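You operate a simulated robot arm through the tools that you are given. There is no shell and no other tool.

You run a simulated robot arm. Do the job below in one go: nothing can be reset, and whatever is moved stays where it is left.

Task
Pack up the desk gauge: box its block, lid on, gauge off.
Fine: the block under the probe goes into the wooden box, which stays where it is; lift the probe before the table moves; leave the table slid out.
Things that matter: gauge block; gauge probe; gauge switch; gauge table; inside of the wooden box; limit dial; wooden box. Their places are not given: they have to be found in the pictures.

Only the result counts: the job must be done as asked and must still hold three seconds after the hand-in. Knocking over, shifting, dropping, spilling or breaking anything else fails it. Lids that push on must go on centred and level and be pressed home; caps that screw on are set level and turned clockwise until they are tight.

Robot
A 7-joint arm with a two-finger gripper, fixed in place. Base frame: the origin is at the foot of the arm, x ahead of it, y to its left, z up; the work surface is at about z = 0.76. Readings come in m, degrees, newtons and seconds.
With the tool pointing down near the work surface it reaches from about 0.34 to 0.72 m from the base axis. Its first joint turns from -66.0 to 66.0 degrees. Payload 2.45 kg.
The TCP is the grasp point between the finger pads, 0.026 m short of the fingertips. In the tool frame z runs along the fingers and y along their closing line. The gripper opens to 0.096 m. The gripper's body begins 0.069 m behind the TCP.
Orientation is told as [roll, pitch, yaw] about the base's x, y, z axes, in that order, counted from this pose: with the fingers straight down and closing along the base's y, the tool's x points along the base's -x, its y along +y and its z along -z.

Tools
- The arm moves only by the tool move_arm. Its argument "rows" is a list of rows, each a list of 7 numbers: the shift along the tool's x, y, z in m, then the turn, a rotation vector about the tool's x, y, z in degrees, then the opening, from 0 (shut) to 1 (fully open). In form: [[x, y, z, ax, ay, az, gripper], ...]. A call has 1 to 20 rows; each row shifts and turns the commanded pose from where the row before left it, along the tool's axes as they then stand. A row lasts 0.2 s, in which the tool goes at most 0.05 m and 8.6 degrees; a call with a longer step from one row to the next is refused whole, and so is a gripper value outside its range. A pose out of reach is approached as far as the arm can. The call stops where the force on the tool passes 40 N (or 10 N more than at its start, if that is more) or the arm is blocked; 0.2 s more then pass. Each finger halts on what it meets, pressing with about 27 N; the grip force reading is that of the motor and also rises with nothing between the fingers. The clock runs only during rows and for 0.2 s after the last one: add rows that do not move to give the fingers time. The reply holds the time, the measured pose of the TCP, the force on the tool along the base axes, the opening and the grip force, in the units named above and with some noise, with the torque about the TCP (base axes, N m) and any sound that the robot's microphone picked up, and new pictures: "pictures" is both (left out), scene, wrist or none.
- Cameras (640 x 400 px; columns grow to the right, rows downward): "scene" is fixed at [0.1608, -0.3922, 1.4182]; the picture's right is [0.80, -0.61, 0.00], its down [-0.39, -0.51, -0.77] and it looks along [0.47, 0.61, -0.64] (base axes); focal length 357 px, centre (320, 200). "wrist" rides on the gripper at [0.082, 0.003, -0.098] in the tool frame; the picture's right is [-0.04, 1.00, 0.00], its down [-0.73, -0.03, -0.68] and it looks along [-0.68, -0.03, 0.73] (tool axes); focal length 256 px, centre (320, 200).
- measure_at(camera, pixels): for up to 12 pixels [column, row] of the newest picture of that camera ("zoom" is the newest enlarged one), the place [x, y, z] in the base frame of the surface seen there, good to about 0.003 m. It takes no simulated time.
- enlarge(camera, box): a new picture of the part [left, top, right, bottom] of that camera's present view, enlarged. It takes no simulated time.
- job_done(): hands the job in; it is judged then, once.

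Unless the task says otherwise, let go and move clear before handing in.

The tools are called after ">>>" as name(argument=value, ...) on one line, values as JSON. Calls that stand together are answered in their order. move_arm: Moves the arm, as the interface text tells. Its arguments: {"type":"object","properties":{"rows":{"type":"array","items":{"type":"array","items":{"type":"number"}}},"pictures":{"type":"string","enum":["both","scene","wrist","none"]}},"required":["rows"]} The other tools are called the same way: measure_at (camera, pixels) gives the place of the surface under pixels of a picture; enlarge (camera, box) takes an enlarged picture of a part of a camera's view; job_done () hands the job in.

At the start:

```text
clock: 0.0
tcp_pos: [0.3984, 0.039, 1.1519]
tcp_rot: [-0.1, -0.1, 0.1]
wrist_force: [0.1, 0.1, 0.5]
ft_torque: [-0.02, 0.03, 0.02]
opening: 0.096
finger_force: 0.0
```

scene: 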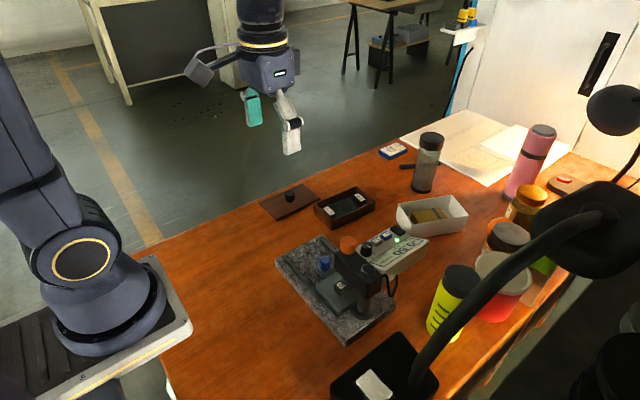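
wrist: 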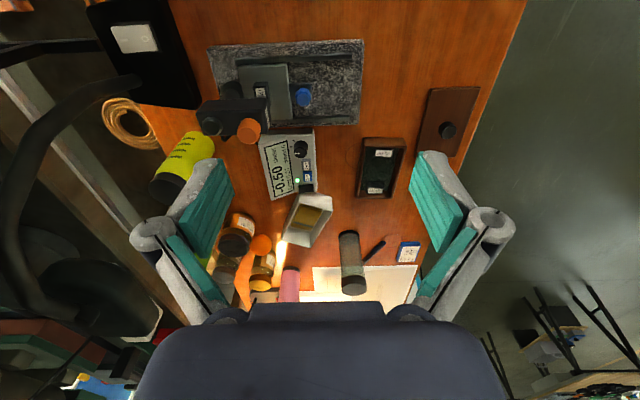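

The scene shows the gauge around (350,280), with a box at (345,207) and its lid at (290,200). I'll enlarge these areas for a closer look.

>>> enlarge(camera="scene", box=[260, 210, 440, 350])

>>> enlarge(camera="wrist", box=[190, 30, 490, 220])

```text
2.86 times, centred on (350, 280) of scene
```

zoom: 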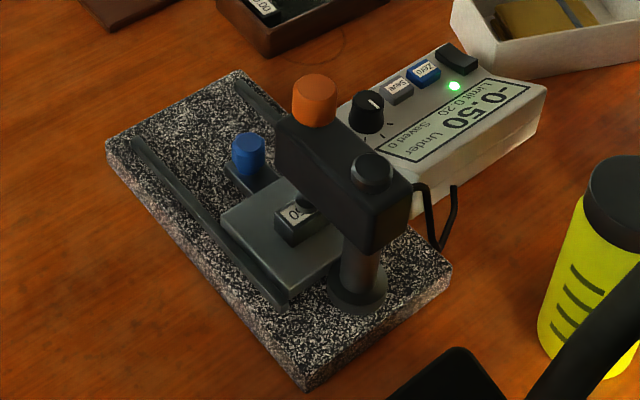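

```text
2.11 times, centred on (340, 125) of wrist
```

zoom: 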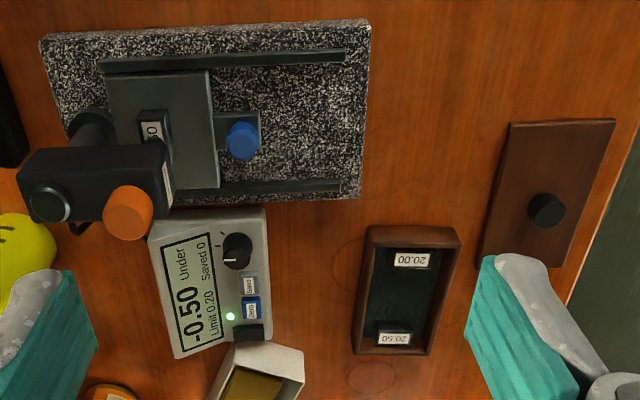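

The wrist zoom shows the table with its blue knob (243,140), the orange probe knob (128,212), the readout with its dial, Save, Zero and a black switch (248,332), the box (405,290) and the lid (545,195). I'll measure these points.

>>> measure_at(camera="zoom", pixels=[[243, 140], [128, 212], [50, 203], [155, 130], [237, 250], [249, 333], [410, 260], [393, 338], [405, 300], [545, 212], [510, 125], [612, 122]])

>>> measure_at(camera="wrist", pixels=[[362, 142], [402, 140], [358, 195], [396, 198], [428, 90], [478, 88], [415, 150], [452, 155], [208, 45], [362, 42], [360, 123], [345, 60]])

>>> enlarge(camera="scene", box=[250, 170, 400, 260])

```text
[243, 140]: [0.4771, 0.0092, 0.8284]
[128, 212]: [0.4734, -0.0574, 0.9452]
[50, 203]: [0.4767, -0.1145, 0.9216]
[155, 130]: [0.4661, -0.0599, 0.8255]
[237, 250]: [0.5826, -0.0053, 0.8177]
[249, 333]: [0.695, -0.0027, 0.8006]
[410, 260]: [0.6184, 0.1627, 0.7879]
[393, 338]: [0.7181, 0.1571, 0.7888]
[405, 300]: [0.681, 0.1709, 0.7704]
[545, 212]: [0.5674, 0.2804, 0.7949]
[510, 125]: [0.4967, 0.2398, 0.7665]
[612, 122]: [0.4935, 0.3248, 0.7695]
```

```text
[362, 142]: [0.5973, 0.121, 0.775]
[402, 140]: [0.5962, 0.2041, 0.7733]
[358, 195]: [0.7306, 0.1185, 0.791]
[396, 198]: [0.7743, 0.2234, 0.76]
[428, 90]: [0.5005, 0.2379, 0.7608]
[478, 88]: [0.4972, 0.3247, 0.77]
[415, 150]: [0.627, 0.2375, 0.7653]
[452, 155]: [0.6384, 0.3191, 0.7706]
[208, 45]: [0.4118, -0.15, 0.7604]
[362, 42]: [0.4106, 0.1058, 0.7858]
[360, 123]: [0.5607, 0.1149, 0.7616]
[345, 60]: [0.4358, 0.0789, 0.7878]
```

```text
4.27 times, centred on (325, 215) of scene
```

zoom: 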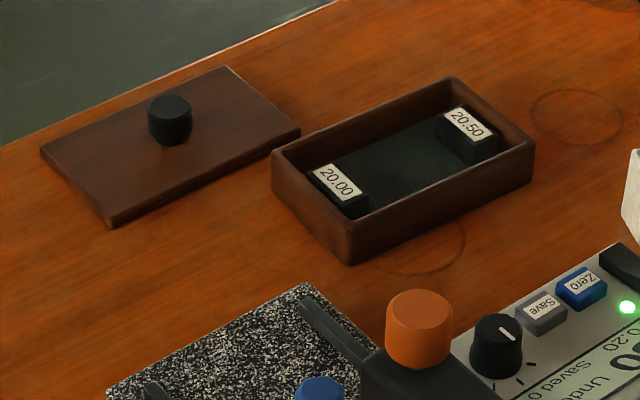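

The box holds blocks 20.00 and 20.50 with a free slot between them at about (0.668, 0.163). I'll lower the wrist camera in front of the gauge for a closer look.

>>> move_arm(rows=[[0.005, -0.012, 0.03, 0, 0, 0, 1], [0.005, -0.012, 0.03, 0, 0, 0, 1], [0.005, -0.012, 0.03, 0, 0, 0, 1], [0.005, -0.012, 0.03, 0, 0, 0, 1], [0.005, -0.012, 0.03, 0, 0, 0, 1], [0, 0, 0, 0, 0, 0, 1]])

```text
clock: 1.4
tcp_pos: [0.3743, -0.0208, 1.002]
tcp_rot: [0.1, 0.0, -0.1]
wrist_force: [0.9, 0.1, -0.1]
ft_torque: [0.0, 0.02, 0.01]
opening: 0.096
finger_force: 0.0
```

scene: 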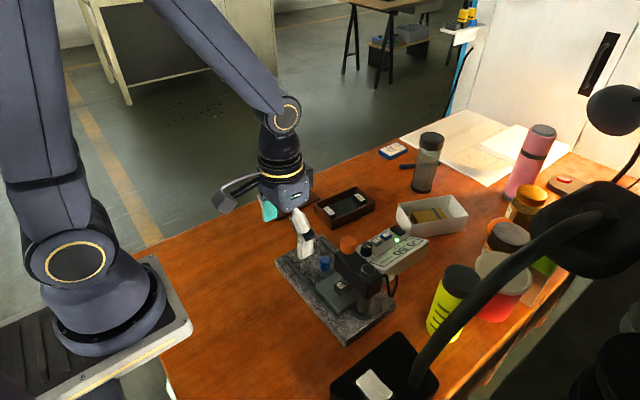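
wrist: 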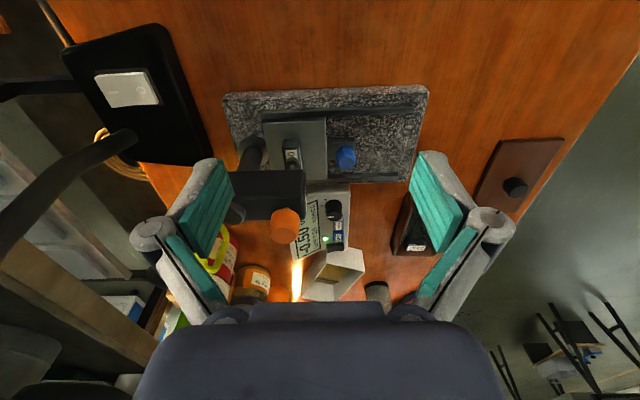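

>>> enlarge(camera="wrist", box=[215, 80, 435, 250])

>>> enlarge(camera="scene", box=[300, 225, 410, 310])

```text
2.35 times, centred on (325, 165) of wrist
```

zoom: 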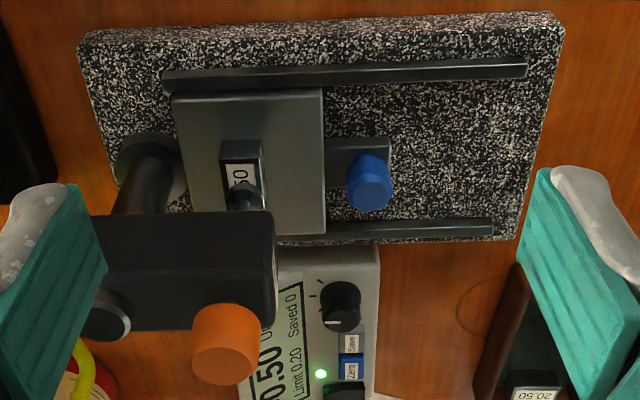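

```text
4.71 times, centred on (355, 268) of scene
```

zoom: 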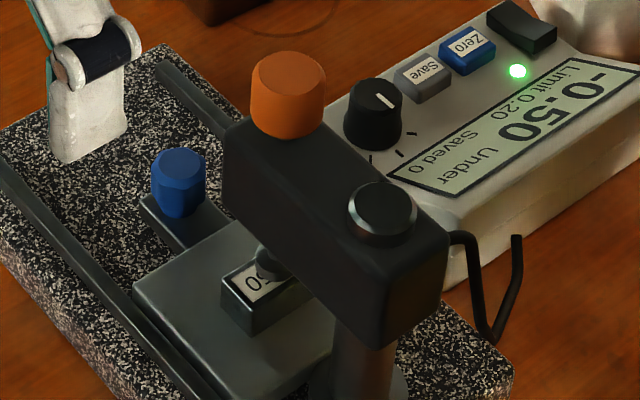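

The block sits under the probe tip near wrist (292,155), the orange knob is at (285,225), and the blue knob is at (346,157) on the table's tab. I'll measure all of these precisely.

>>> measure_at(camera="zoom", pixels=[[287, 75], [252, 95], [325, 100], [290, 128], [180, 160], [155, 175], [205, 180], [180, 205], [383, 205], [250, 285], [232, 320], [145, 285]])

>>> measure_at(camera="wrist", pixels=[[288, 142], [300, 150], [275, 125], [320, 125], [275, 150], [322, 175], [287, 215], [283, 235], [346, 150], [340, 165], [352, 165], [332, 205]])

```text
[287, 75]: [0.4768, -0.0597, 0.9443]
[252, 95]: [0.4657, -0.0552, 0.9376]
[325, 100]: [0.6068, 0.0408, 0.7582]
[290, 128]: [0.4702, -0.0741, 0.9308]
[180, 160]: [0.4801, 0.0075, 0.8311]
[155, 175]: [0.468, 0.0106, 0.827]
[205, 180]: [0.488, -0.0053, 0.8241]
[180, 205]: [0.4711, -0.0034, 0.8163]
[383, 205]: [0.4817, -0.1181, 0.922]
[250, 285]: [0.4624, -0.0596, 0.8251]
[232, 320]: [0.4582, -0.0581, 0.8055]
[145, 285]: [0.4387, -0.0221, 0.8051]
```

```text
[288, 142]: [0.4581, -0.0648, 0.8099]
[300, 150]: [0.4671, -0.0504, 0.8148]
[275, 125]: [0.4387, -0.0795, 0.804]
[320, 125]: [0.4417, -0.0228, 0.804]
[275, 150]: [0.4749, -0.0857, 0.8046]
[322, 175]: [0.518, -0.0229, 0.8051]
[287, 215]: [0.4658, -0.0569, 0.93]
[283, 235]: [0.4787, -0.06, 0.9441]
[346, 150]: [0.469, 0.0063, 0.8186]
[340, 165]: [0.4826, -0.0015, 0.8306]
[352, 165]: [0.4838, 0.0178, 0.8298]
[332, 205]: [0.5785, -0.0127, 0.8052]
```

The orange knob is centred near (0.477,-0.060) with its top at z=0.944, and the blue knob near (0.479,0.006). I'll check the head's top height and side profile before gripping anything.

>>> enlarge(camera="scene", box=[335, 230, 385, 275])

>>> measure_at(camera="scene", pixels=[[352, 265], [360, 262], [350, 260], [375, 270], [378, 278], [388, 272], [344, 255], [400, 276]])

```text
8.89 times, centred on (360, 252) of scene
```

zoom: 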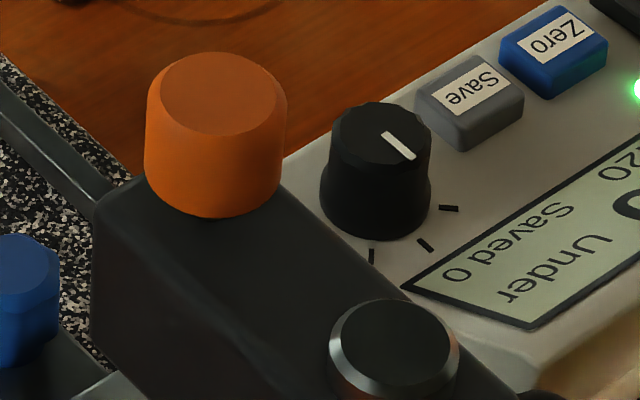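

```text
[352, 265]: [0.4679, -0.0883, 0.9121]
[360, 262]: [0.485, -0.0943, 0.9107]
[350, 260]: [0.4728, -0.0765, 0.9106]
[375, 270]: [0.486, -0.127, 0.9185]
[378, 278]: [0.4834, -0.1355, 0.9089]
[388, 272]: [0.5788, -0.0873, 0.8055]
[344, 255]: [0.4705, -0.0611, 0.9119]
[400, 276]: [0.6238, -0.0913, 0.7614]
```

The head's top is at z≈0.911, the knob is about 29 mm across and up to 0.944, and there is 3 cm between it and the black cap. I'll move above the orange knob and half close.

>>> move_arm(rows=[[-0.026, -0.01, 0, 0, 0, 0, 0.47], [-0.026, -0.01, 0, 0, 0, 0, 0.47], [-0.026, -0.01, 0, 0, 0, 0, 0.47], [-0.026, -0.0095, 0, 0, 0, 0, 0.47], [0, 0, 0, 0, 0, 0, 0.47]])

```text
clock: 2.6
tcp_pos: [0.4768, -0.0573, 1.0028]
tcp_rot: [0.0, -0.1, 0.0]
wrist_force: [0.4, 0.3, 0.7]
ft_torque: [0.01, 0.02, -0.03]
opening: 0.0449
finger_force: 0.1
```

scene: 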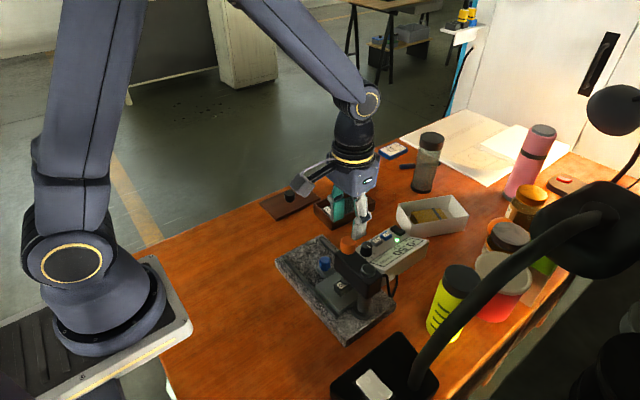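
wrist: 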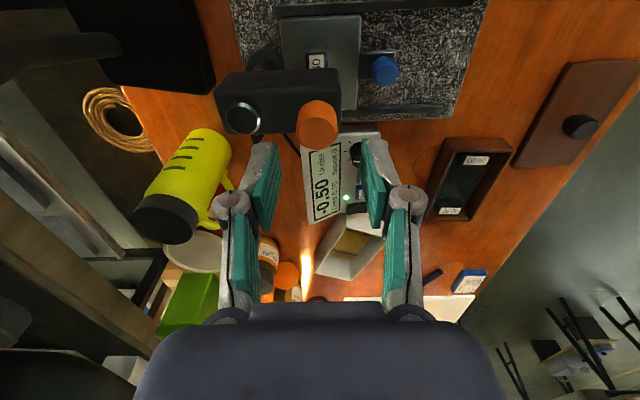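

The wrist view shows the knob at (318,122), ahead of the fingers. I'll measure its outline for centring.

>>> enlarge(camera="wrist", box=[210, 50, 410, 210])

>>> measure_at(camera="wrist", pixels=[[318, 106], [301, 126], [318, 126], [335, 126], [318, 146], [243, 118], [226, 118], [260, 118]])

```text
2.50 times, centred on (310, 130) of wrist
```

zoom: 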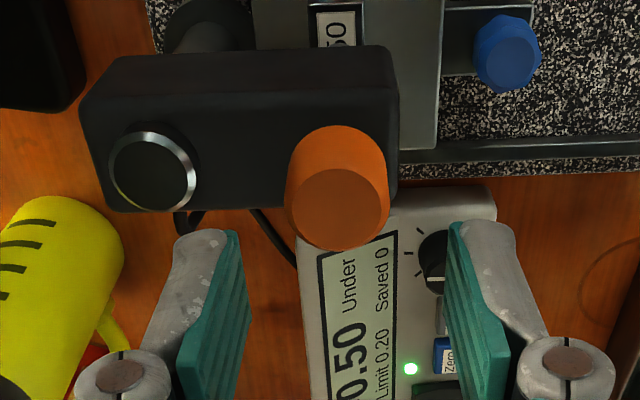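

```text
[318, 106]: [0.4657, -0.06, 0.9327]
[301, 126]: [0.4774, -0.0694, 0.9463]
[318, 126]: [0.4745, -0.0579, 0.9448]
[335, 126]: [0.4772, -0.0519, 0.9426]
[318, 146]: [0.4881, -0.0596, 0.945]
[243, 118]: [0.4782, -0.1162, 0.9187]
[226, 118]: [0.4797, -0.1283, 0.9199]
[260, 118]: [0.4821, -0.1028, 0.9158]
```

The knob is centred at about (0.478,-0.060). I'll descend over it with the tips staying above the head and check before closing.

>>> move_arm(rows=[[-0.001, -0.001, 0.02, 0, 0, 0, 0.47], [0, 0, 0.02, 0, 0, 0, 0.47], [0, 0, 0.012, 0, 0, 0, 0.47], [0, 0, 0.009, 0, 0, 0, 0.47], [0, 0, 0, 0, 0, 0, 0.47]])

```text
clock: 3.8
tcp_pos: [0.4784, -0.0595, 0.9419]
tcp_rot: [-0.1, 0.0, 0.0]
wrist_force: [0.0, -0.5, 0.4]
ft_torque: [-0.02, 0.01, 0.02]
opening: 0.045
finger_force: 0.0
```

scene: 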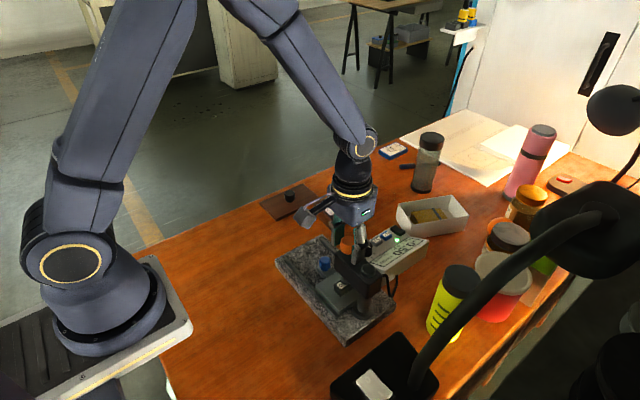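
wrist: 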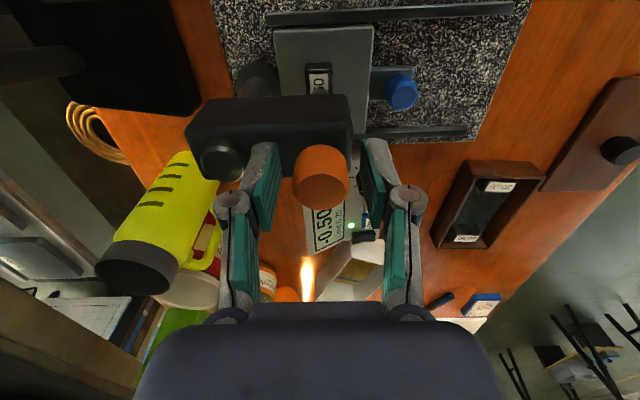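

The fingers straddle the orange knob at wrist (320,175) with no contact yet. I'll close on it.

>>> move_arm(rows=[[0, 0, 0, 0, 0, 0, 0.1], [0, 0, 0, 0, 0, 0, 0.1], [0, 0, 0, 0, 0, 0, 0.1], [0, 0, 0, 0, 0, 0, 0.1]], pictures="wrist")

```text
clock: 4.8
tcp_pos: [0.4781, -0.0611, 0.9416]
tcp_rot: [0.0, -0.1, 0.0]
wrist_force: [0.2, 3.7, -1.0]
ft_torque: [0.04, 0.02, -0.01]
opening: 0.0272
finger_force: 44.8
```

wrist: 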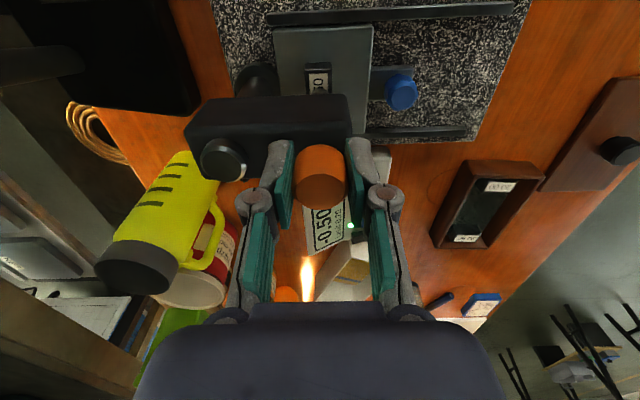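

The knob is gripped (opening 0.027). I'll pull it up gently in small steps and watch the force.

>>> move_arm(rows=[[0, 0, -0.001, 0, 0, 0, 0.1], [0, 0, -0.001, 0, 0, 0, 0.1], [0, 0, -0.001, 0, 0, 0, 0.1], [0, 0, -0.001, 0, 0, 0, 0.1]], pictures="both")

```text
clock: 5.8
tcp_pos: [0.4782, -0.06, 0.9462]
tcp_rot: [0.0, -0.1, -0.1]
wrist_force: [4.7, 10.3, -1.7]
ft_torque: [0.13, 0.49, 0.06]
opening: 0.0274
finger_force: 45.7
```

scene: 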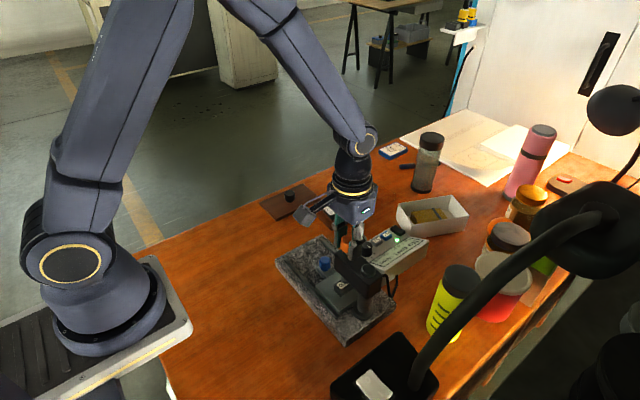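
wrist: 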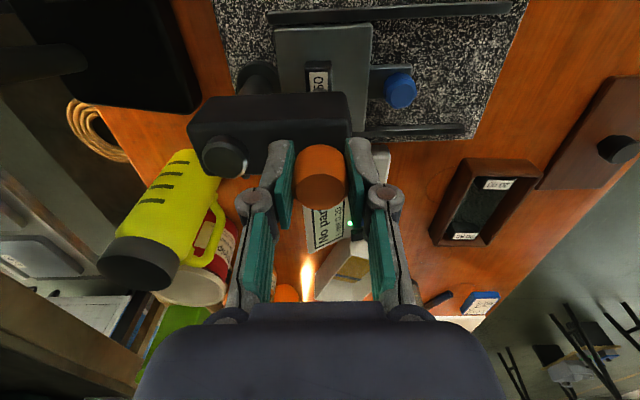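

The knob came up about 4 mm at low vertical force, and the display changed. I'll check with a zoom.

>>> enlarge(camera="wrist", box=[200, 40, 400, 270])

>>> enlarge(camera="scene", box=[310, 220, 400, 310])

```text
1.74 times, centred on (300, 155) of wrist
```

zoom: 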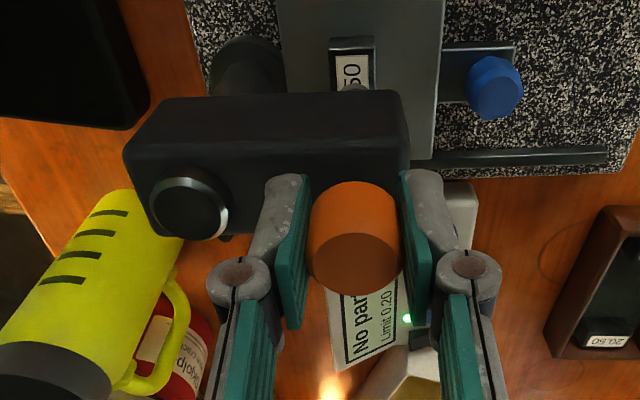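

```text
4.44 times, centred on (355, 265) of scene
```

zoom: 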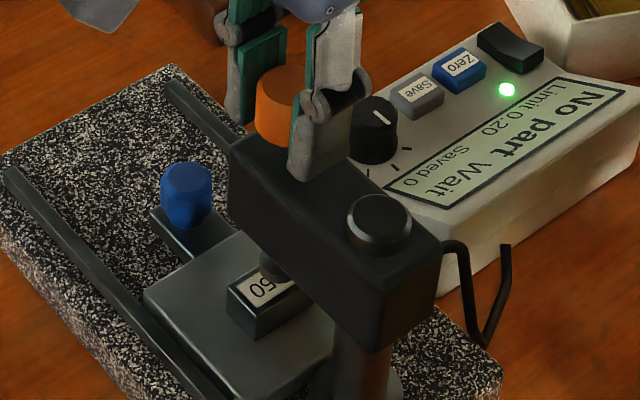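

The readout now says "No part", so the probe lifts by pulling this knob. I'll keep raising it, easing the side load by 1 mm in +y.

>>> move_arm(rows=[[-0.0005, 0.001, -0.0015, 0, 0, 0, 0.1], [0, 0, -0.0015, 0, 0, 0, 0.1], [0, 0, -0.0015, 0, 0, 0, 0.1], [0, 0, -0.0015, 0, 0, 0, 0.1], [0, 0, 0, 0, 0, 0, 0.1]], pictures="both")

```text
clock: 7.0
tcp_pos: [0.478, -0.06, 0.9504]
tcp_rot: [0.1, 0.1, -0.1]
wrist_force: [-4.1, 7.8, -1.0]
ft_torque: [0.12, -0.15, -0.01]
opening: 0.0275
finger_force: 44.5
```

scene: 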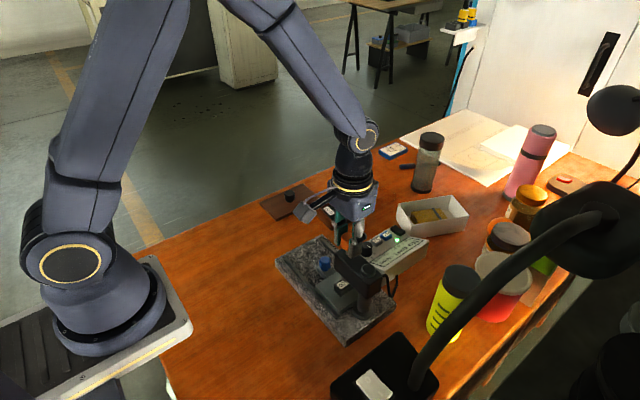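
wrist: 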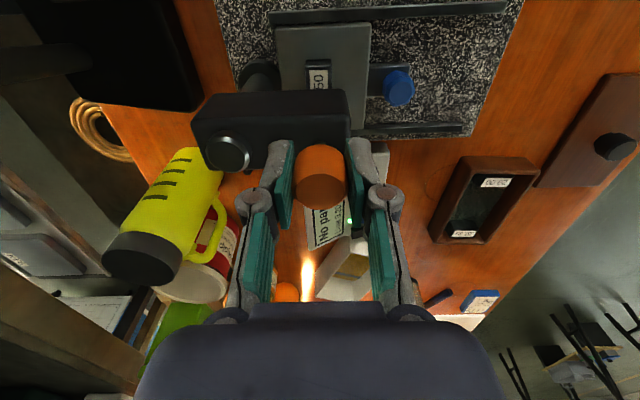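

It has risen about 9 mm with only light force. I'll continue upward and look for an end stop.

>>> move_arm(rows=[[0.0003, 0.0007, -0.0015, 0, 0, 0, 0.1], [0, 0, -0.0015, 0, 0, 0, 0.1], [0, 0, -0.0015, 0, 0, 0, 0.1], [0, 0, -0.0015, 0, 0, 0, 0.1], [0, 0, 0, 0, 0, 0, 0.1]], pictures="both")

```text
clock: 8.2
tcp_pos: [0.479, -0.0601, 0.9569]
tcp_rot: [0.1, 0.0, 0.0]
wrist_force: [-3.4, -0.6, -0.8]
ft_torque: [-0.01, -0.19, 0.0]
opening: 0.0277
finger_force: 45.1
```

scene: 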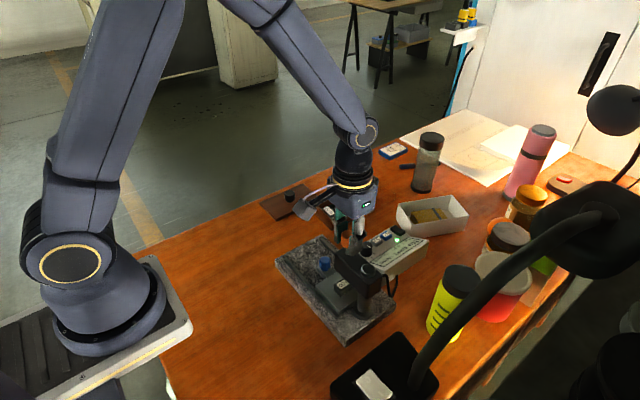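
wrist: 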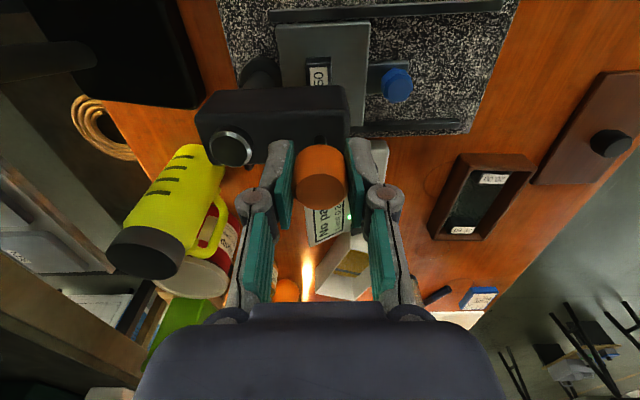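

>>> enlarge(camera="scene", box=[310, 220, 400, 310])

>>> enlarge(camera="wrist", box=[260, 50, 380, 240])

```text
4.44 times, centred on (355, 265) of scene
```

zoom: 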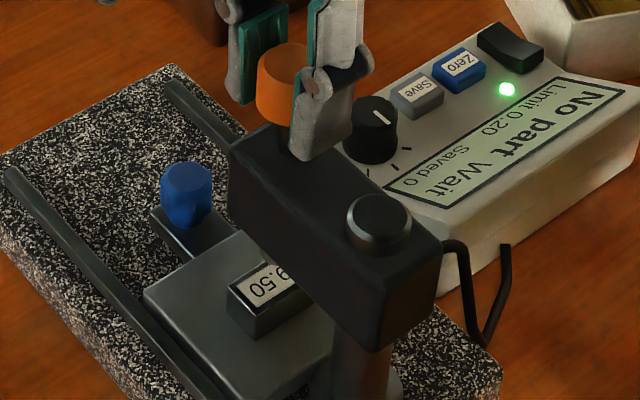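

```text
2.11 times, centred on (320, 145) of wrist
```

zoom: 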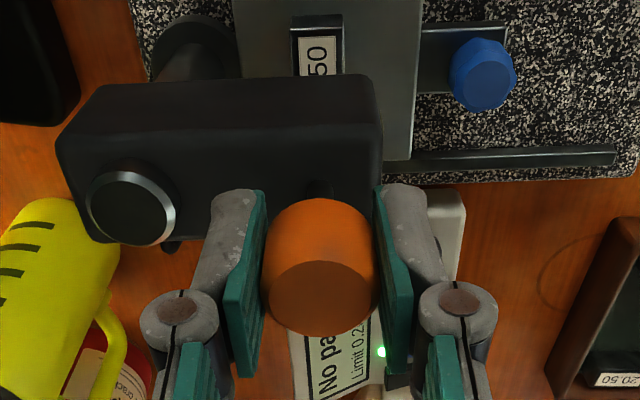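

The probe tip has retracted and the block's label reads "9.50". I'll continue lifting to the stop.

>>> move_arm(rows=[[0, 0, -0.0015, 0, 0, 0, 0.1], [0, 0, -0.0015, 0, 0, 0, 0.1], [0, 0, -0.0015, 0, 0, 0, 0.1], [0, 0, -0.0015, 0, 0, 0, 0.1], [0, 0, 0, 0, 0, 0, 0.1]], pictures="none")

```text
clock: 9.4
tcp_pos: [0.4792, -0.0597, 0.9641]
tcp_rot: [0.0, 0.1, -0.1]
wrist_force: [-3.1, -8.0, 2.5]
ft_torque: [-0.1, 0.11, -0.05]
opening: 0.0275
finger_force: 44.8
```

It is still free at 22 mm. I'll continue.

>>> move_arm(rows=[[0.0002, -0.0007, -0.0015, 0, 0, 0, 0.1], [0, 0, -0.0015, 0, 0, 0, 0.1], [0, 0, -0.0015, 0, 0, 0, 0.1], [0, 0, -0.0015, 0, 0, 0, 0.1], [0, 0, 0, 0, 0, 0, 0.1]], pictures="both")

```text
clock: 10.5
tcp_pos: [0.4779, -0.0608, 0.9678]
tcp_rot: [-0.1, 0.2, 0.0]
wrist_force: [6.8, -1.1, -14.2]
ft_torque: [-0.03, 0.17, 0.06]
opening: 0.0276
finger_force: 45.0
stopped in row 5: the force on the tool passed its limit at 41 N (the readings are from after the stop); the commanded pose is now the measured one
```

scene: 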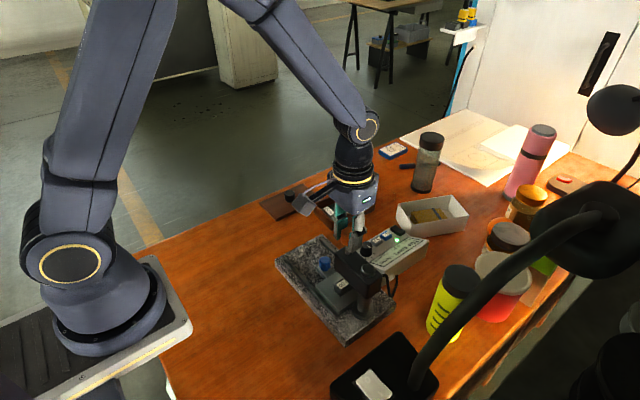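
wrist: 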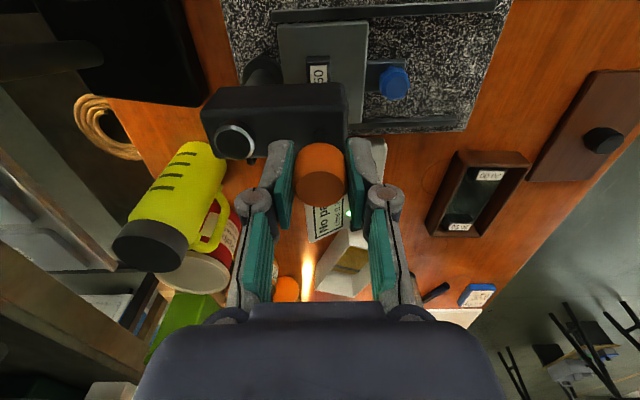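

The knob hit its upper stop at about 26 mm lift. Before releasing at the top I'll test safely whether it stays up by itself: lower it to about 4 mm above the block, release there and look.

>>> move_arm(rows=[[0, 0, 0.002, 0, 0, 0, 0.1], [0, 0, 0.003, 0, 0, 0, 0.1], [0, 0, 0.003, 0, 0, 0, 0.1], [0, 0, 0.003, 0, 0, 0, 0.1], [0, 0, 0.003, 0, 0, 0, 0.1], [0, 0, 0.003, 0, 0, 0, 0.1], [0, 0, 0.003, 0, 0, 0, 0.1], [0, 0, 0.002, 0, 0, 0, 0.1], [0, 0, 0, 0, 0, 0, 0.1]], pictures="wrist")

```text
clock: 12.5
tcp_pos: [0.4789, -0.059, 0.946]
tcp_rot: [0.0, 0.2, -0.1]
wrist_force: [5.1, -4.7, -1.1]
ft_torque: [-0.14, -0.07, -0.13]
opening: 0.0275
finger_force: 45.0
```

wrist: 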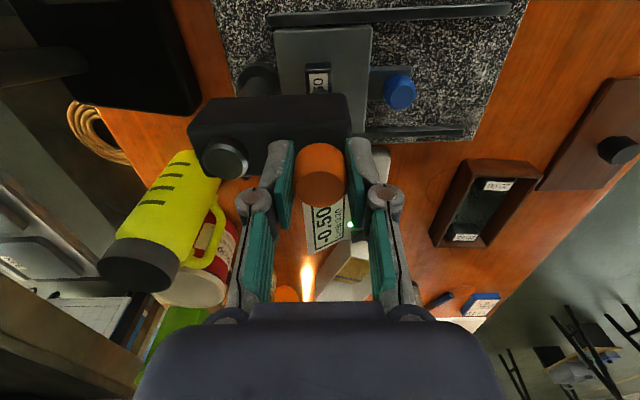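

>>> enlarge(camera="wrist", box=[220, 50, 420, 260])

>>> enlarge(camera="scene", box=[310, 220, 400, 310])

```text
1.90 times, centred on (320, 155) of wrist
```

zoom: 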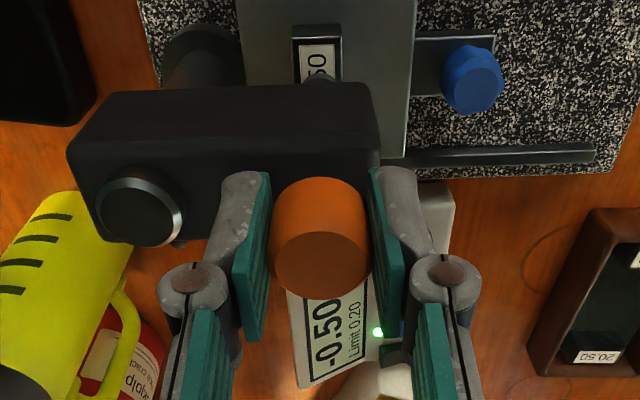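

```text
4.44 times, centred on (355, 265) of scene
```

zoom: 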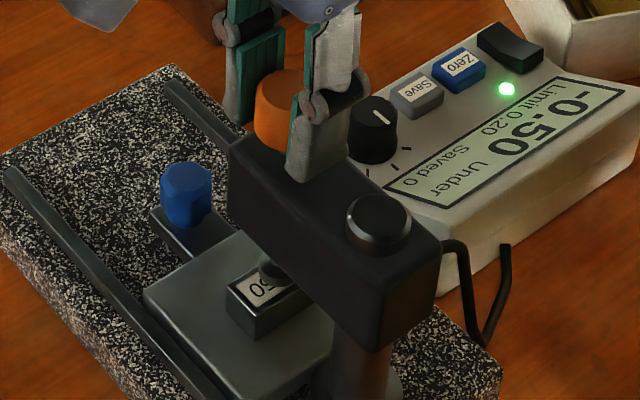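

The readout shows -0.50 again, so the probe is back on the block (the pads slipped about 4 mm at the stop). I'll raise it 4 mm and release there as the hold test.

>>> move_arm(rows=[[-0.0003, -0.0003, -0.002, 0, 0, 0, 0.1], [0, 0, -0.002, 0, 0, 0, 0.1], [0, 0, -0.001, 0, 0, 0, 0.1], [0, 0, 0, 0, 0, 0, 0.1], [0, 0, 0, 0, 0, 0, 0.45], [0, 0, 0, 0, 0, 0, 0.45], [0, 0, 0, 0, 0, 0, 0.45]], pictures="both")

>>> enlarge(camera="wrist", box=[220, 50, 420, 260])

>>> measure_at(camera="wrist", pixels=[[320, 185], [315, 190], [325, 190], [320, 195]])

```text
clock: 14.1
tcp_pos: [0.4774, -0.0599, 0.9511]
tcp_rot: [0.0, 0.2, 0.0]
wrist_force: [-0.2, -0.7, -0.1]
ft_torque: [-0.01, 0.04, 0.02]
opening: 0.0437
finger_force: 0.0
```

scene: 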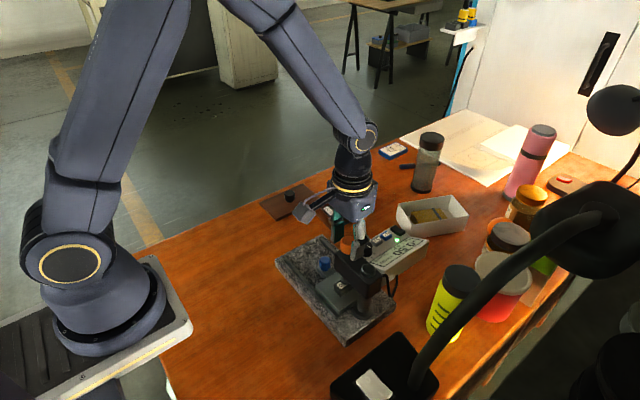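
wrist: 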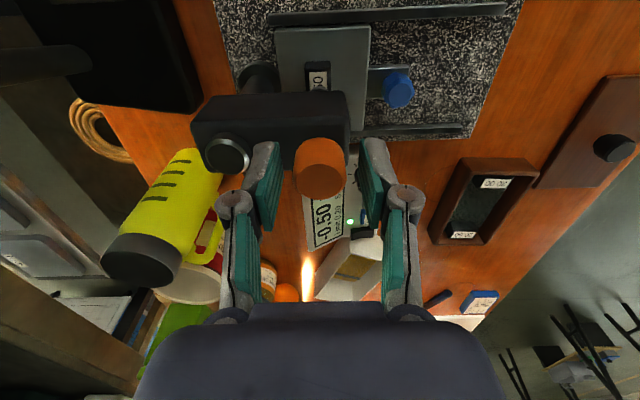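

```text
1.90 times, centred on (320, 155) of wrist
```

zoom: 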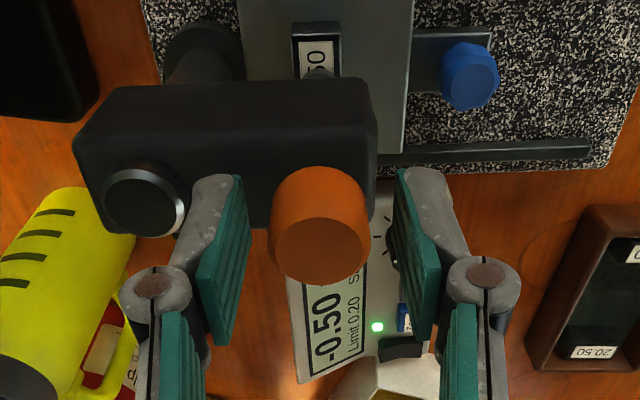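

```text
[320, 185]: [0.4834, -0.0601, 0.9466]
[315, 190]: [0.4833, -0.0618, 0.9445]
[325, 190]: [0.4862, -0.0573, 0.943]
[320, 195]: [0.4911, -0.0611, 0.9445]
```

The probe dropped back (knob top at z≈0.9445), so it doesn't hold mid-travel; there may be a latch at the top, perhaps by twisting. I'll regrip low on the knob, raise it near the top and examine the shaft.

>>> move_arm(rows=[[-0.0005, 0, 0.005, 0, 0, 0, 0.45], [0, 0, 0.0045, 0, 0, 0, 0.45], [0, 0, 0, 0, 0, 0, 0.45], [0, 0, 0, 0, 0, 0, 0], [0, 0, 0, 0, 0, 0, 0], [0, 0, 0, 0, 0, 0, 0], [0, 0, -0.003, 0, 0, 0, 0], [0, 0, -0.003, 0, 0, 0, 0], [0, 0, -0.003, 0, 0, 0, 0], [0, 0, -0.003, 0, 0, 0, 0], [0, 0, -0.003, 0, 0, 0, 0], [0, 0, -0.003, 0, 0, 0, 0], [0, 0, 0, 0, 0, 0, 0]], pictures="both")

>>> enlarge(camera="scene", box=[325, 225, 385, 275])

>>> enlarge(camera="wrist", box=[270, 100, 370, 220])

```text
clock: 16.9
tcp_pos: [0.4774, -0.0587, 0.9604]
tcp_rot: [0.1, 0.3, 0.0]
wrist_force: [-7.5, 3.3, 2.7]
ft_torque: [0.05, 0.96, 0.03]
opening: 0.0277
finger_force: 45.5
```

scene: 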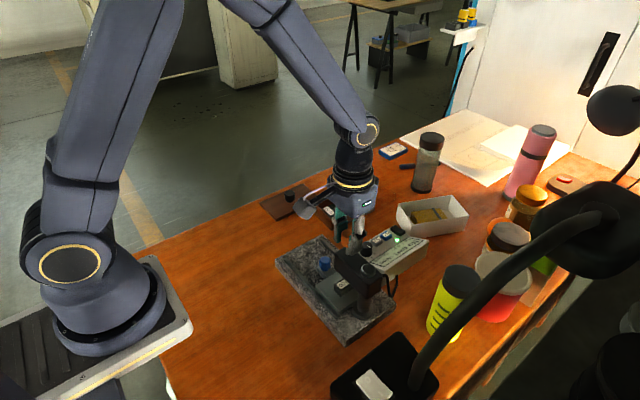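
wrist: 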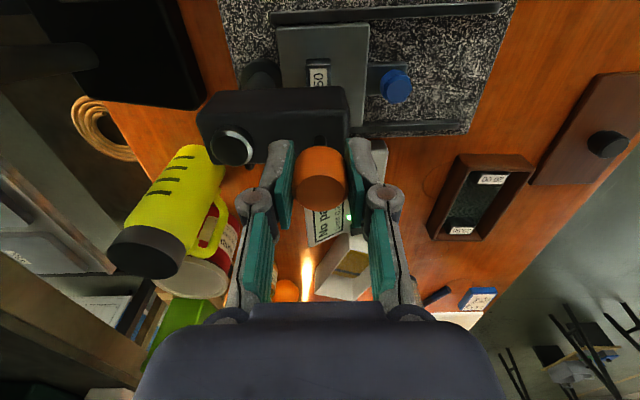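

```text
8.00 times, centred on (355, 250) of scene
```

zoom: 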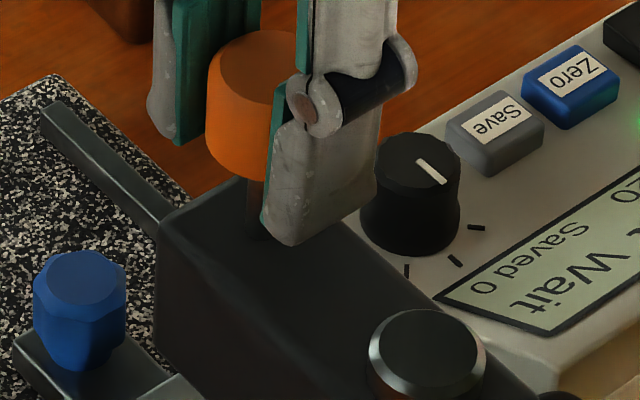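

```text
3.33 times, centred on (320, 160) of wrist
```

zoom: 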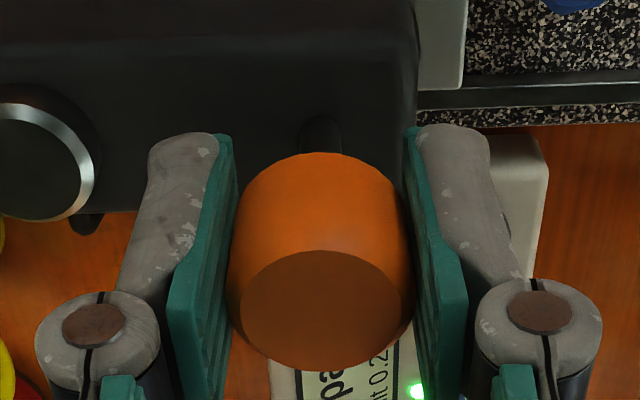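

The knob is up 18 mm with a plain shaft visible under it. I'll edge up to the top stop in fine steps and listen for a latch.

>>> move_arm(rows=[[-0.0005, 0, -0.001, 0, 0, 0, 0], [0, 0, -0.001, 0, 0, 0, 0], [0, 0, 0, 0, 0, 0, 0]], pictures="none")

>>> move_arm(rows=[[0, 0, -0.001, 0, 0, 0, 0], [0, 0, -0.001, 0, 0, 0, 0], [0, 0, 0, 0, 0, 0, 0]], pictures="none")

```text
clock: 17.7
tcp_pos: [0.4764, -0.0603, 0.961]
tcp_rot: [0.0, 0.4, 0.0]
wrist_force: [-18.8, 1.2, 2.4]
ft_torque: [0.0, -0.03, -0.02]
opening: 0.0275
finger_force: 45.0
```

```text
clock: 18.5
tcp_pos: [0.4779, -0.0594, 0.9629]
tcp_rot: [0.1, 0.4, 0.0]
wrist_force: [-17.5, 3.1, 2.8]
ft_torque: [0.0, 0.53, 0.0]
opening: 0.0273
finger_force: 45.3
```

Side force in x is about -18 N, so I'll ease back 1 mm in x and continue up in fine steps.

>>> move_arm(rows=[[0.001, 0, -0.001, 0, 0, 0, 0], [0, 0, -0.001, 0, 0, 0, 0], [0, 0, 0, 0, 0, 0, 0]], pictures="none")

>>> move_arm(rows=[[0, 0, -0.001, 0, 0, 0, 0], [0, 0, 0, 0, 0, 0, 0]], pictures="none")

```text
clock: 19.3
tcp_pos: [0.4777, -0.0603, 0.9653]
tcp_rot: [0.0, 0.3, -0.1]
wrist_force: [-5.3, 0.3, -31.6]
ft_torque: [-0.03, 0.17, 0.02]
opening: 0.0275
finger_force: 45.4
```

```text
clock: 19.9
tcp_pos: [0.4786, -0.0595, 0.9655]
tcp_rot: [0.1, 0.3, 0.0]
wrist_force: [-3.8, 1.4, -31.4]
ft_torque: [0.0, 0.12, 0.02]
opening: 0.0278
finger_force: 44.7
```

At the top stop there is 31 N downward pull and no click. I'll ease down 1 mm and gently try twisting clockwise to see whether the knob turns and latches.

>>> move_arm(rows=[[0, 0, 0.001, 0, 0, 0, 0], [0, 0, 0.0005, 0, 0, 0, 0], [0, 0, 0, 0, 0, 5, 0], [0, 0, 0, 0, 0, 5, 0], [0, 0, 0, 0, 0, 0, 0]], pictures="none")

```text
clock: 21.1
tcp_pos: [0.4804, -0.0605, 0.9654]
tcp_rot: [0.1, -0.1, -10.1]
wrist_force: [2.0, 4.1, -2.3]
ft_torque: [-0.04, -0.33, 0.19]
opening: 0.0273
finger_force: 44.9
```

The torque is only 0.19 N·m after 10°. I'll keep turning clockwise.

>>> move_arm(rows=[[0, 0, 0, 0, 0, 8, 0], [0, 0, 0, 0, 0, 8, 0], [0, 0, 0, 0, 0, 8, 0], [0, 0, 0, 0, 0, 8, 0], [0, 0, 0, 0, 0, 0, 0]], pictures="both")

>>> enlarge(camera="wrist", box=[260, 90, 380, 250])

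>>> enlarge(camera="scene", box=[325, 225, 385, 275])

```text
clock: 22.3
tcp_pos: [0.4796, -0.0594, 0.9645]
tcp_rot: [0.0, 0.1, -42.1]
wrist_force: [7.1, 11.2, -1.5]
ft_torque: [-0.05, -0.31, -0.06]
opening: 0.0275
finger_force: 45.2
```

scene: 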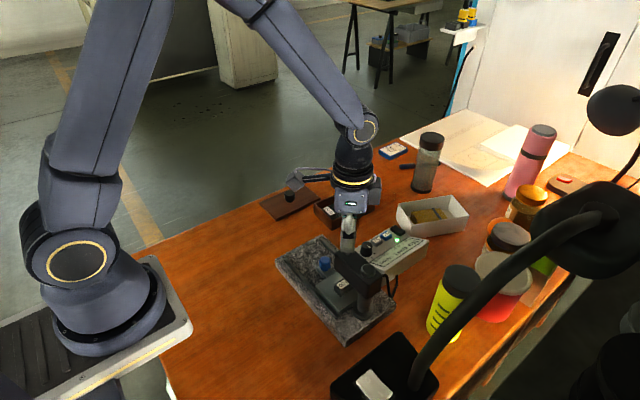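
wrist: 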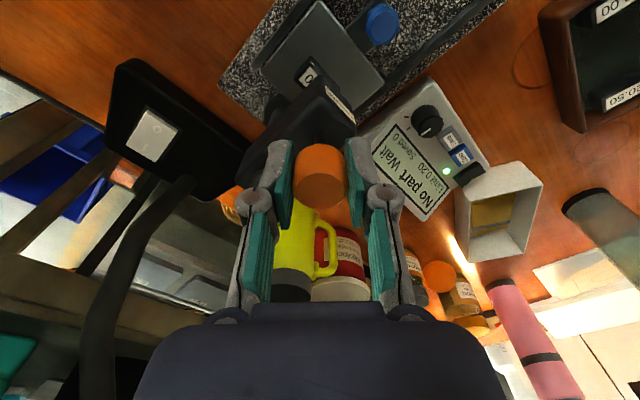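

```text
2.50 times, centred on (320, 170) of wrist
```

zoom: 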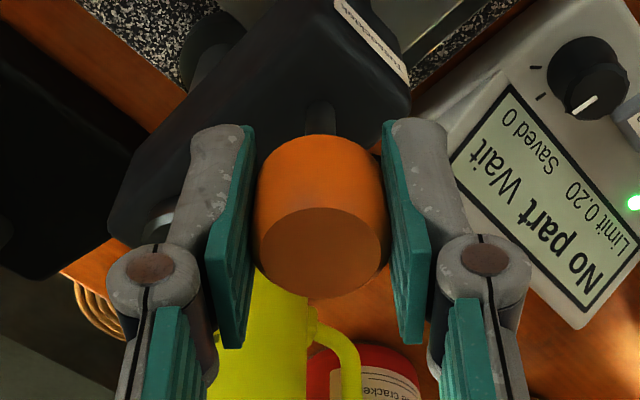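

```text
8.00 times, centred on (355, 250) of scene
```

zoom: 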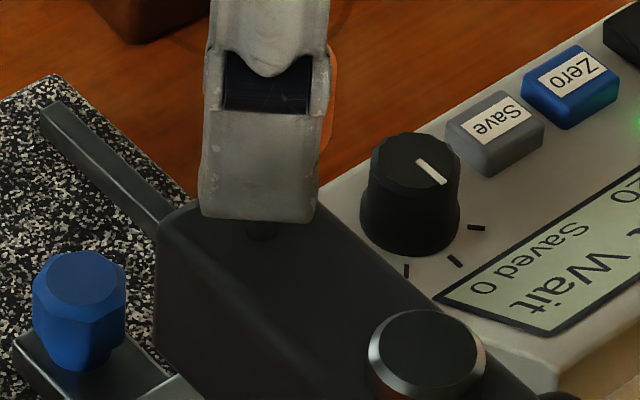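

There is a label with text on the head's end face around wrist (340,103). I'll zoom in to read it.

>>> enlarge(camera="wrist", box=[318, 80, 366, 120])

```text
10.00 times, centred on (342, 100) of wrist
```

zoom: 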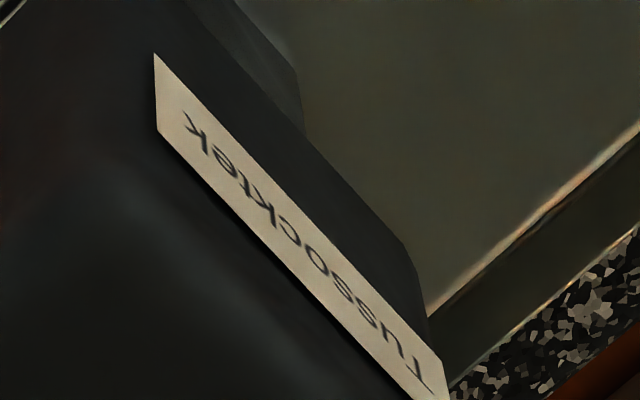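

It's only a brand name. I'll test whether it's latched after the turn by lowering 2 mm and reading the vertical force.

>>> move_arm(rows=[[0, 0, 0.001, 0, 0, 0, 0], [0, 0, 0.001, 0, 0, 0, 0], [0, 0, 0, 0, 0, 0, 0]], pictures="none")

```text
clock: 23.1
tcp_pos: [0.4792, -0.0585, 0.9633]
tcp_rot: [0.0, 0.2, -42.0]
wrist_force: [10.0, 14.2, 2.6]
ft_torque: [0.33, -0.18, -0.21]
opening: 0.0275
finger_force: 45.5
```

>>> move_arm(rows=[[0, 0.001, 0.001, 0, 0, 0, 0], [0, 0, 0.001, 0, 0, 0, 0], [0, 0, 0.001, 0, 0, 0, 0], [0, 0, 0, 0, 0, 0, 0]], pictures="both")

>>> enlarge(camera="scene", box=[325, 225, 385, 275])

>>> enlarge(camera="wrist", box=[260, 90, 380, 250])

```text
clock: 24.1
tcp_pos: [0.4789, -0.0586, 0.9617]
tcp_rot: [0.0, 0.2, -42.0]
wrist_force: [7.5, 14.6, 1.3]
ft_torque: [0.05, -0.4, 0.02]
opening: 0.0272
finger_force: 45.3
```

scene: 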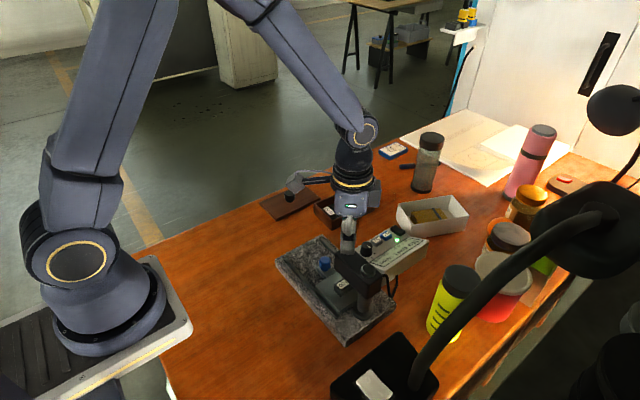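
wrist: 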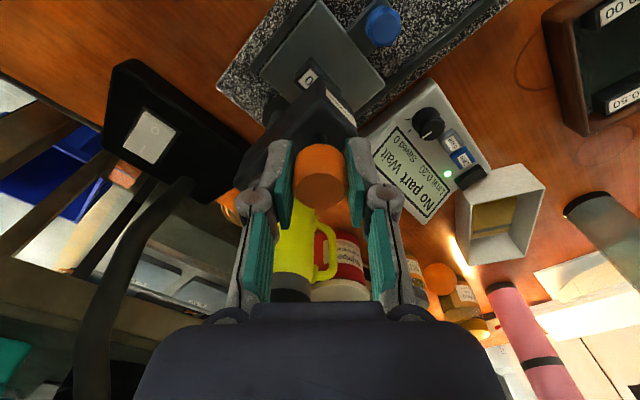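

```text
8.00 times, centred on (355, 250) of scene
```

zoom: 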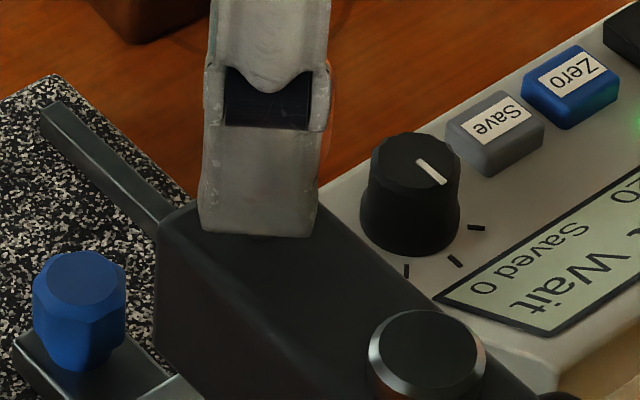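

```text
2.50 times, centred on (320, 170) of wrist
```

zoom: 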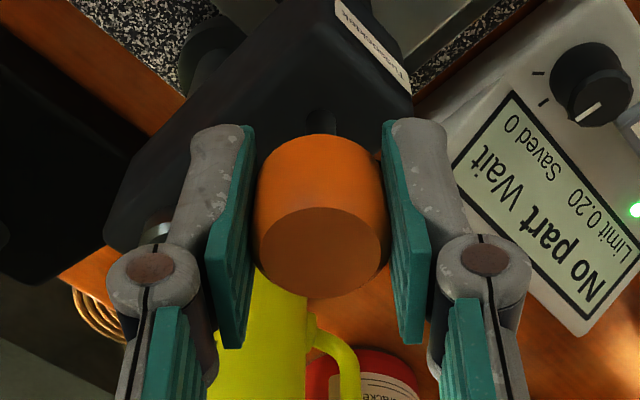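

The knob moved down freely with the grip, so twisting isn't a latch. However, near the top the knob pushes the tool up by about +2.5 N (against -1 N lower down), which suggests an over-centre hold at the top. I'll turn back and go up to the stop again.

>>> move_arm(rows=[[0, 0, 0, 0, 0, -8.4, 0], [0, 0, 0, 0, 0, -8.4, 0], [0, 0, 0, 0, 0, -8.4, 0], [0, 0, 0, 0, 0, -8.4, 0], [0, 0, 0, 0, 0, -8.4, 0], [0, 0, 0, 0, 0, 0, 0]], pictures="none")

>>> move_arm(rows=[[0, 0, 0, 0, 0, 0, 0]], pictures="none")

>>> move_arm(rows=[[0, 0, -0.001, 0, 0, 0, 0], [0, 0, -0.001, 0, 0, 0, 0], [0, 0, 0, 0, 0, 0, 0]], pictures="none")

```text
clock: 25.5
tcp_pos: [0.478, -0.0603, 0.961]
tcp_rot: [0.0, 0.4, 0.1]
wrist_force: [-3.2, -0.6, -0.4]
ft_torque: [0.05, 0.17, 0.0]
opening: 0.0277
finger_force: 45.3
```

```text
clock: 25.9
tcp_pos: [0.4783, -0.0595, 0.9591]
tcp_rot: [0.1, 0.4, 0.1]
wrist_force: [-5.3, -3.3, 0.5]
ft_torque: [-0.14, 0.41, 0.29]
opening: 0.0273
finger_force: 44.7
```

```text
clock: 26.7
tcp_pos: [0.4768, -0.0608, 0.9628]
tcp_rot: [0.0, 0.3, -0.1]
wrist_force: [-11.8, -10.0, 1.7]
ft_torque: [-0.18, 0.38, -0.07]
opening: 0.0275
finger_force: 45.6
```

>>> move_arm(rows=[[0.0006, 0.0005, -0.001, 0, 0, 0, 0], [0, 0, 0, 0, 0, 0, 0]], pictures="none")

>>> move_arm(rows=[[0, 0, -0.001, 0, 0, 0, 0], [0, 0, 0, 0, 0, 0, 0]], pictures="none")

>>> move_arm(rows=[[0, 0, -0.001, 0, 0, 0, 0], [0, 0, 0, 0, 0, 0, 0]], pictures="both")

```text
clock: 27.3
tcp_pos: [0.4766, -0.06, 0.9641]
tcp_rot: [0.0, 0.0, -0.1]
wrist_force: [-7.5, -17.9, 2.0]
ft_torque: [-0.31, 0.81, -0.07]
opening: 0.0274
finger_force: 45.2
```

```text
clock: 27.9
tcp_pos: [0.478, -0.0605, 0.9643]
tcp_rot: [0.0, 0.1, -0.1]
wrist_force: [-7.5, -22.9, -1.2]
ft_torque: [-0.37, -0.12, -0.04]
opening: 0.0275
finger_force: 45.6
```

```text
clock: 28.5
tcp_pos: [0.4778, -0.06, 0.965]
tcp_rot: [-0.1, 0.2, 0.0]
wrist_force: [-6.2, -22.3, -13.3]
ft_torque: [-0.38, -0.62, -0.09]
opening: 0.0276
finger_force: 44.9
```

scene: 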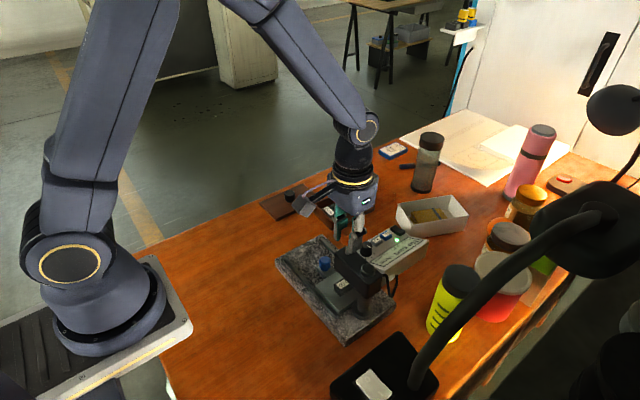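
wrist: 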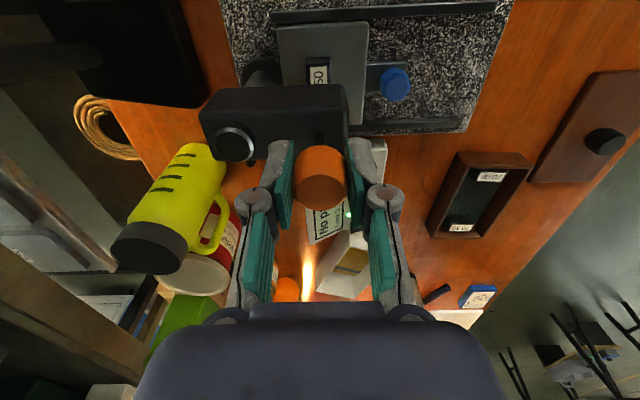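

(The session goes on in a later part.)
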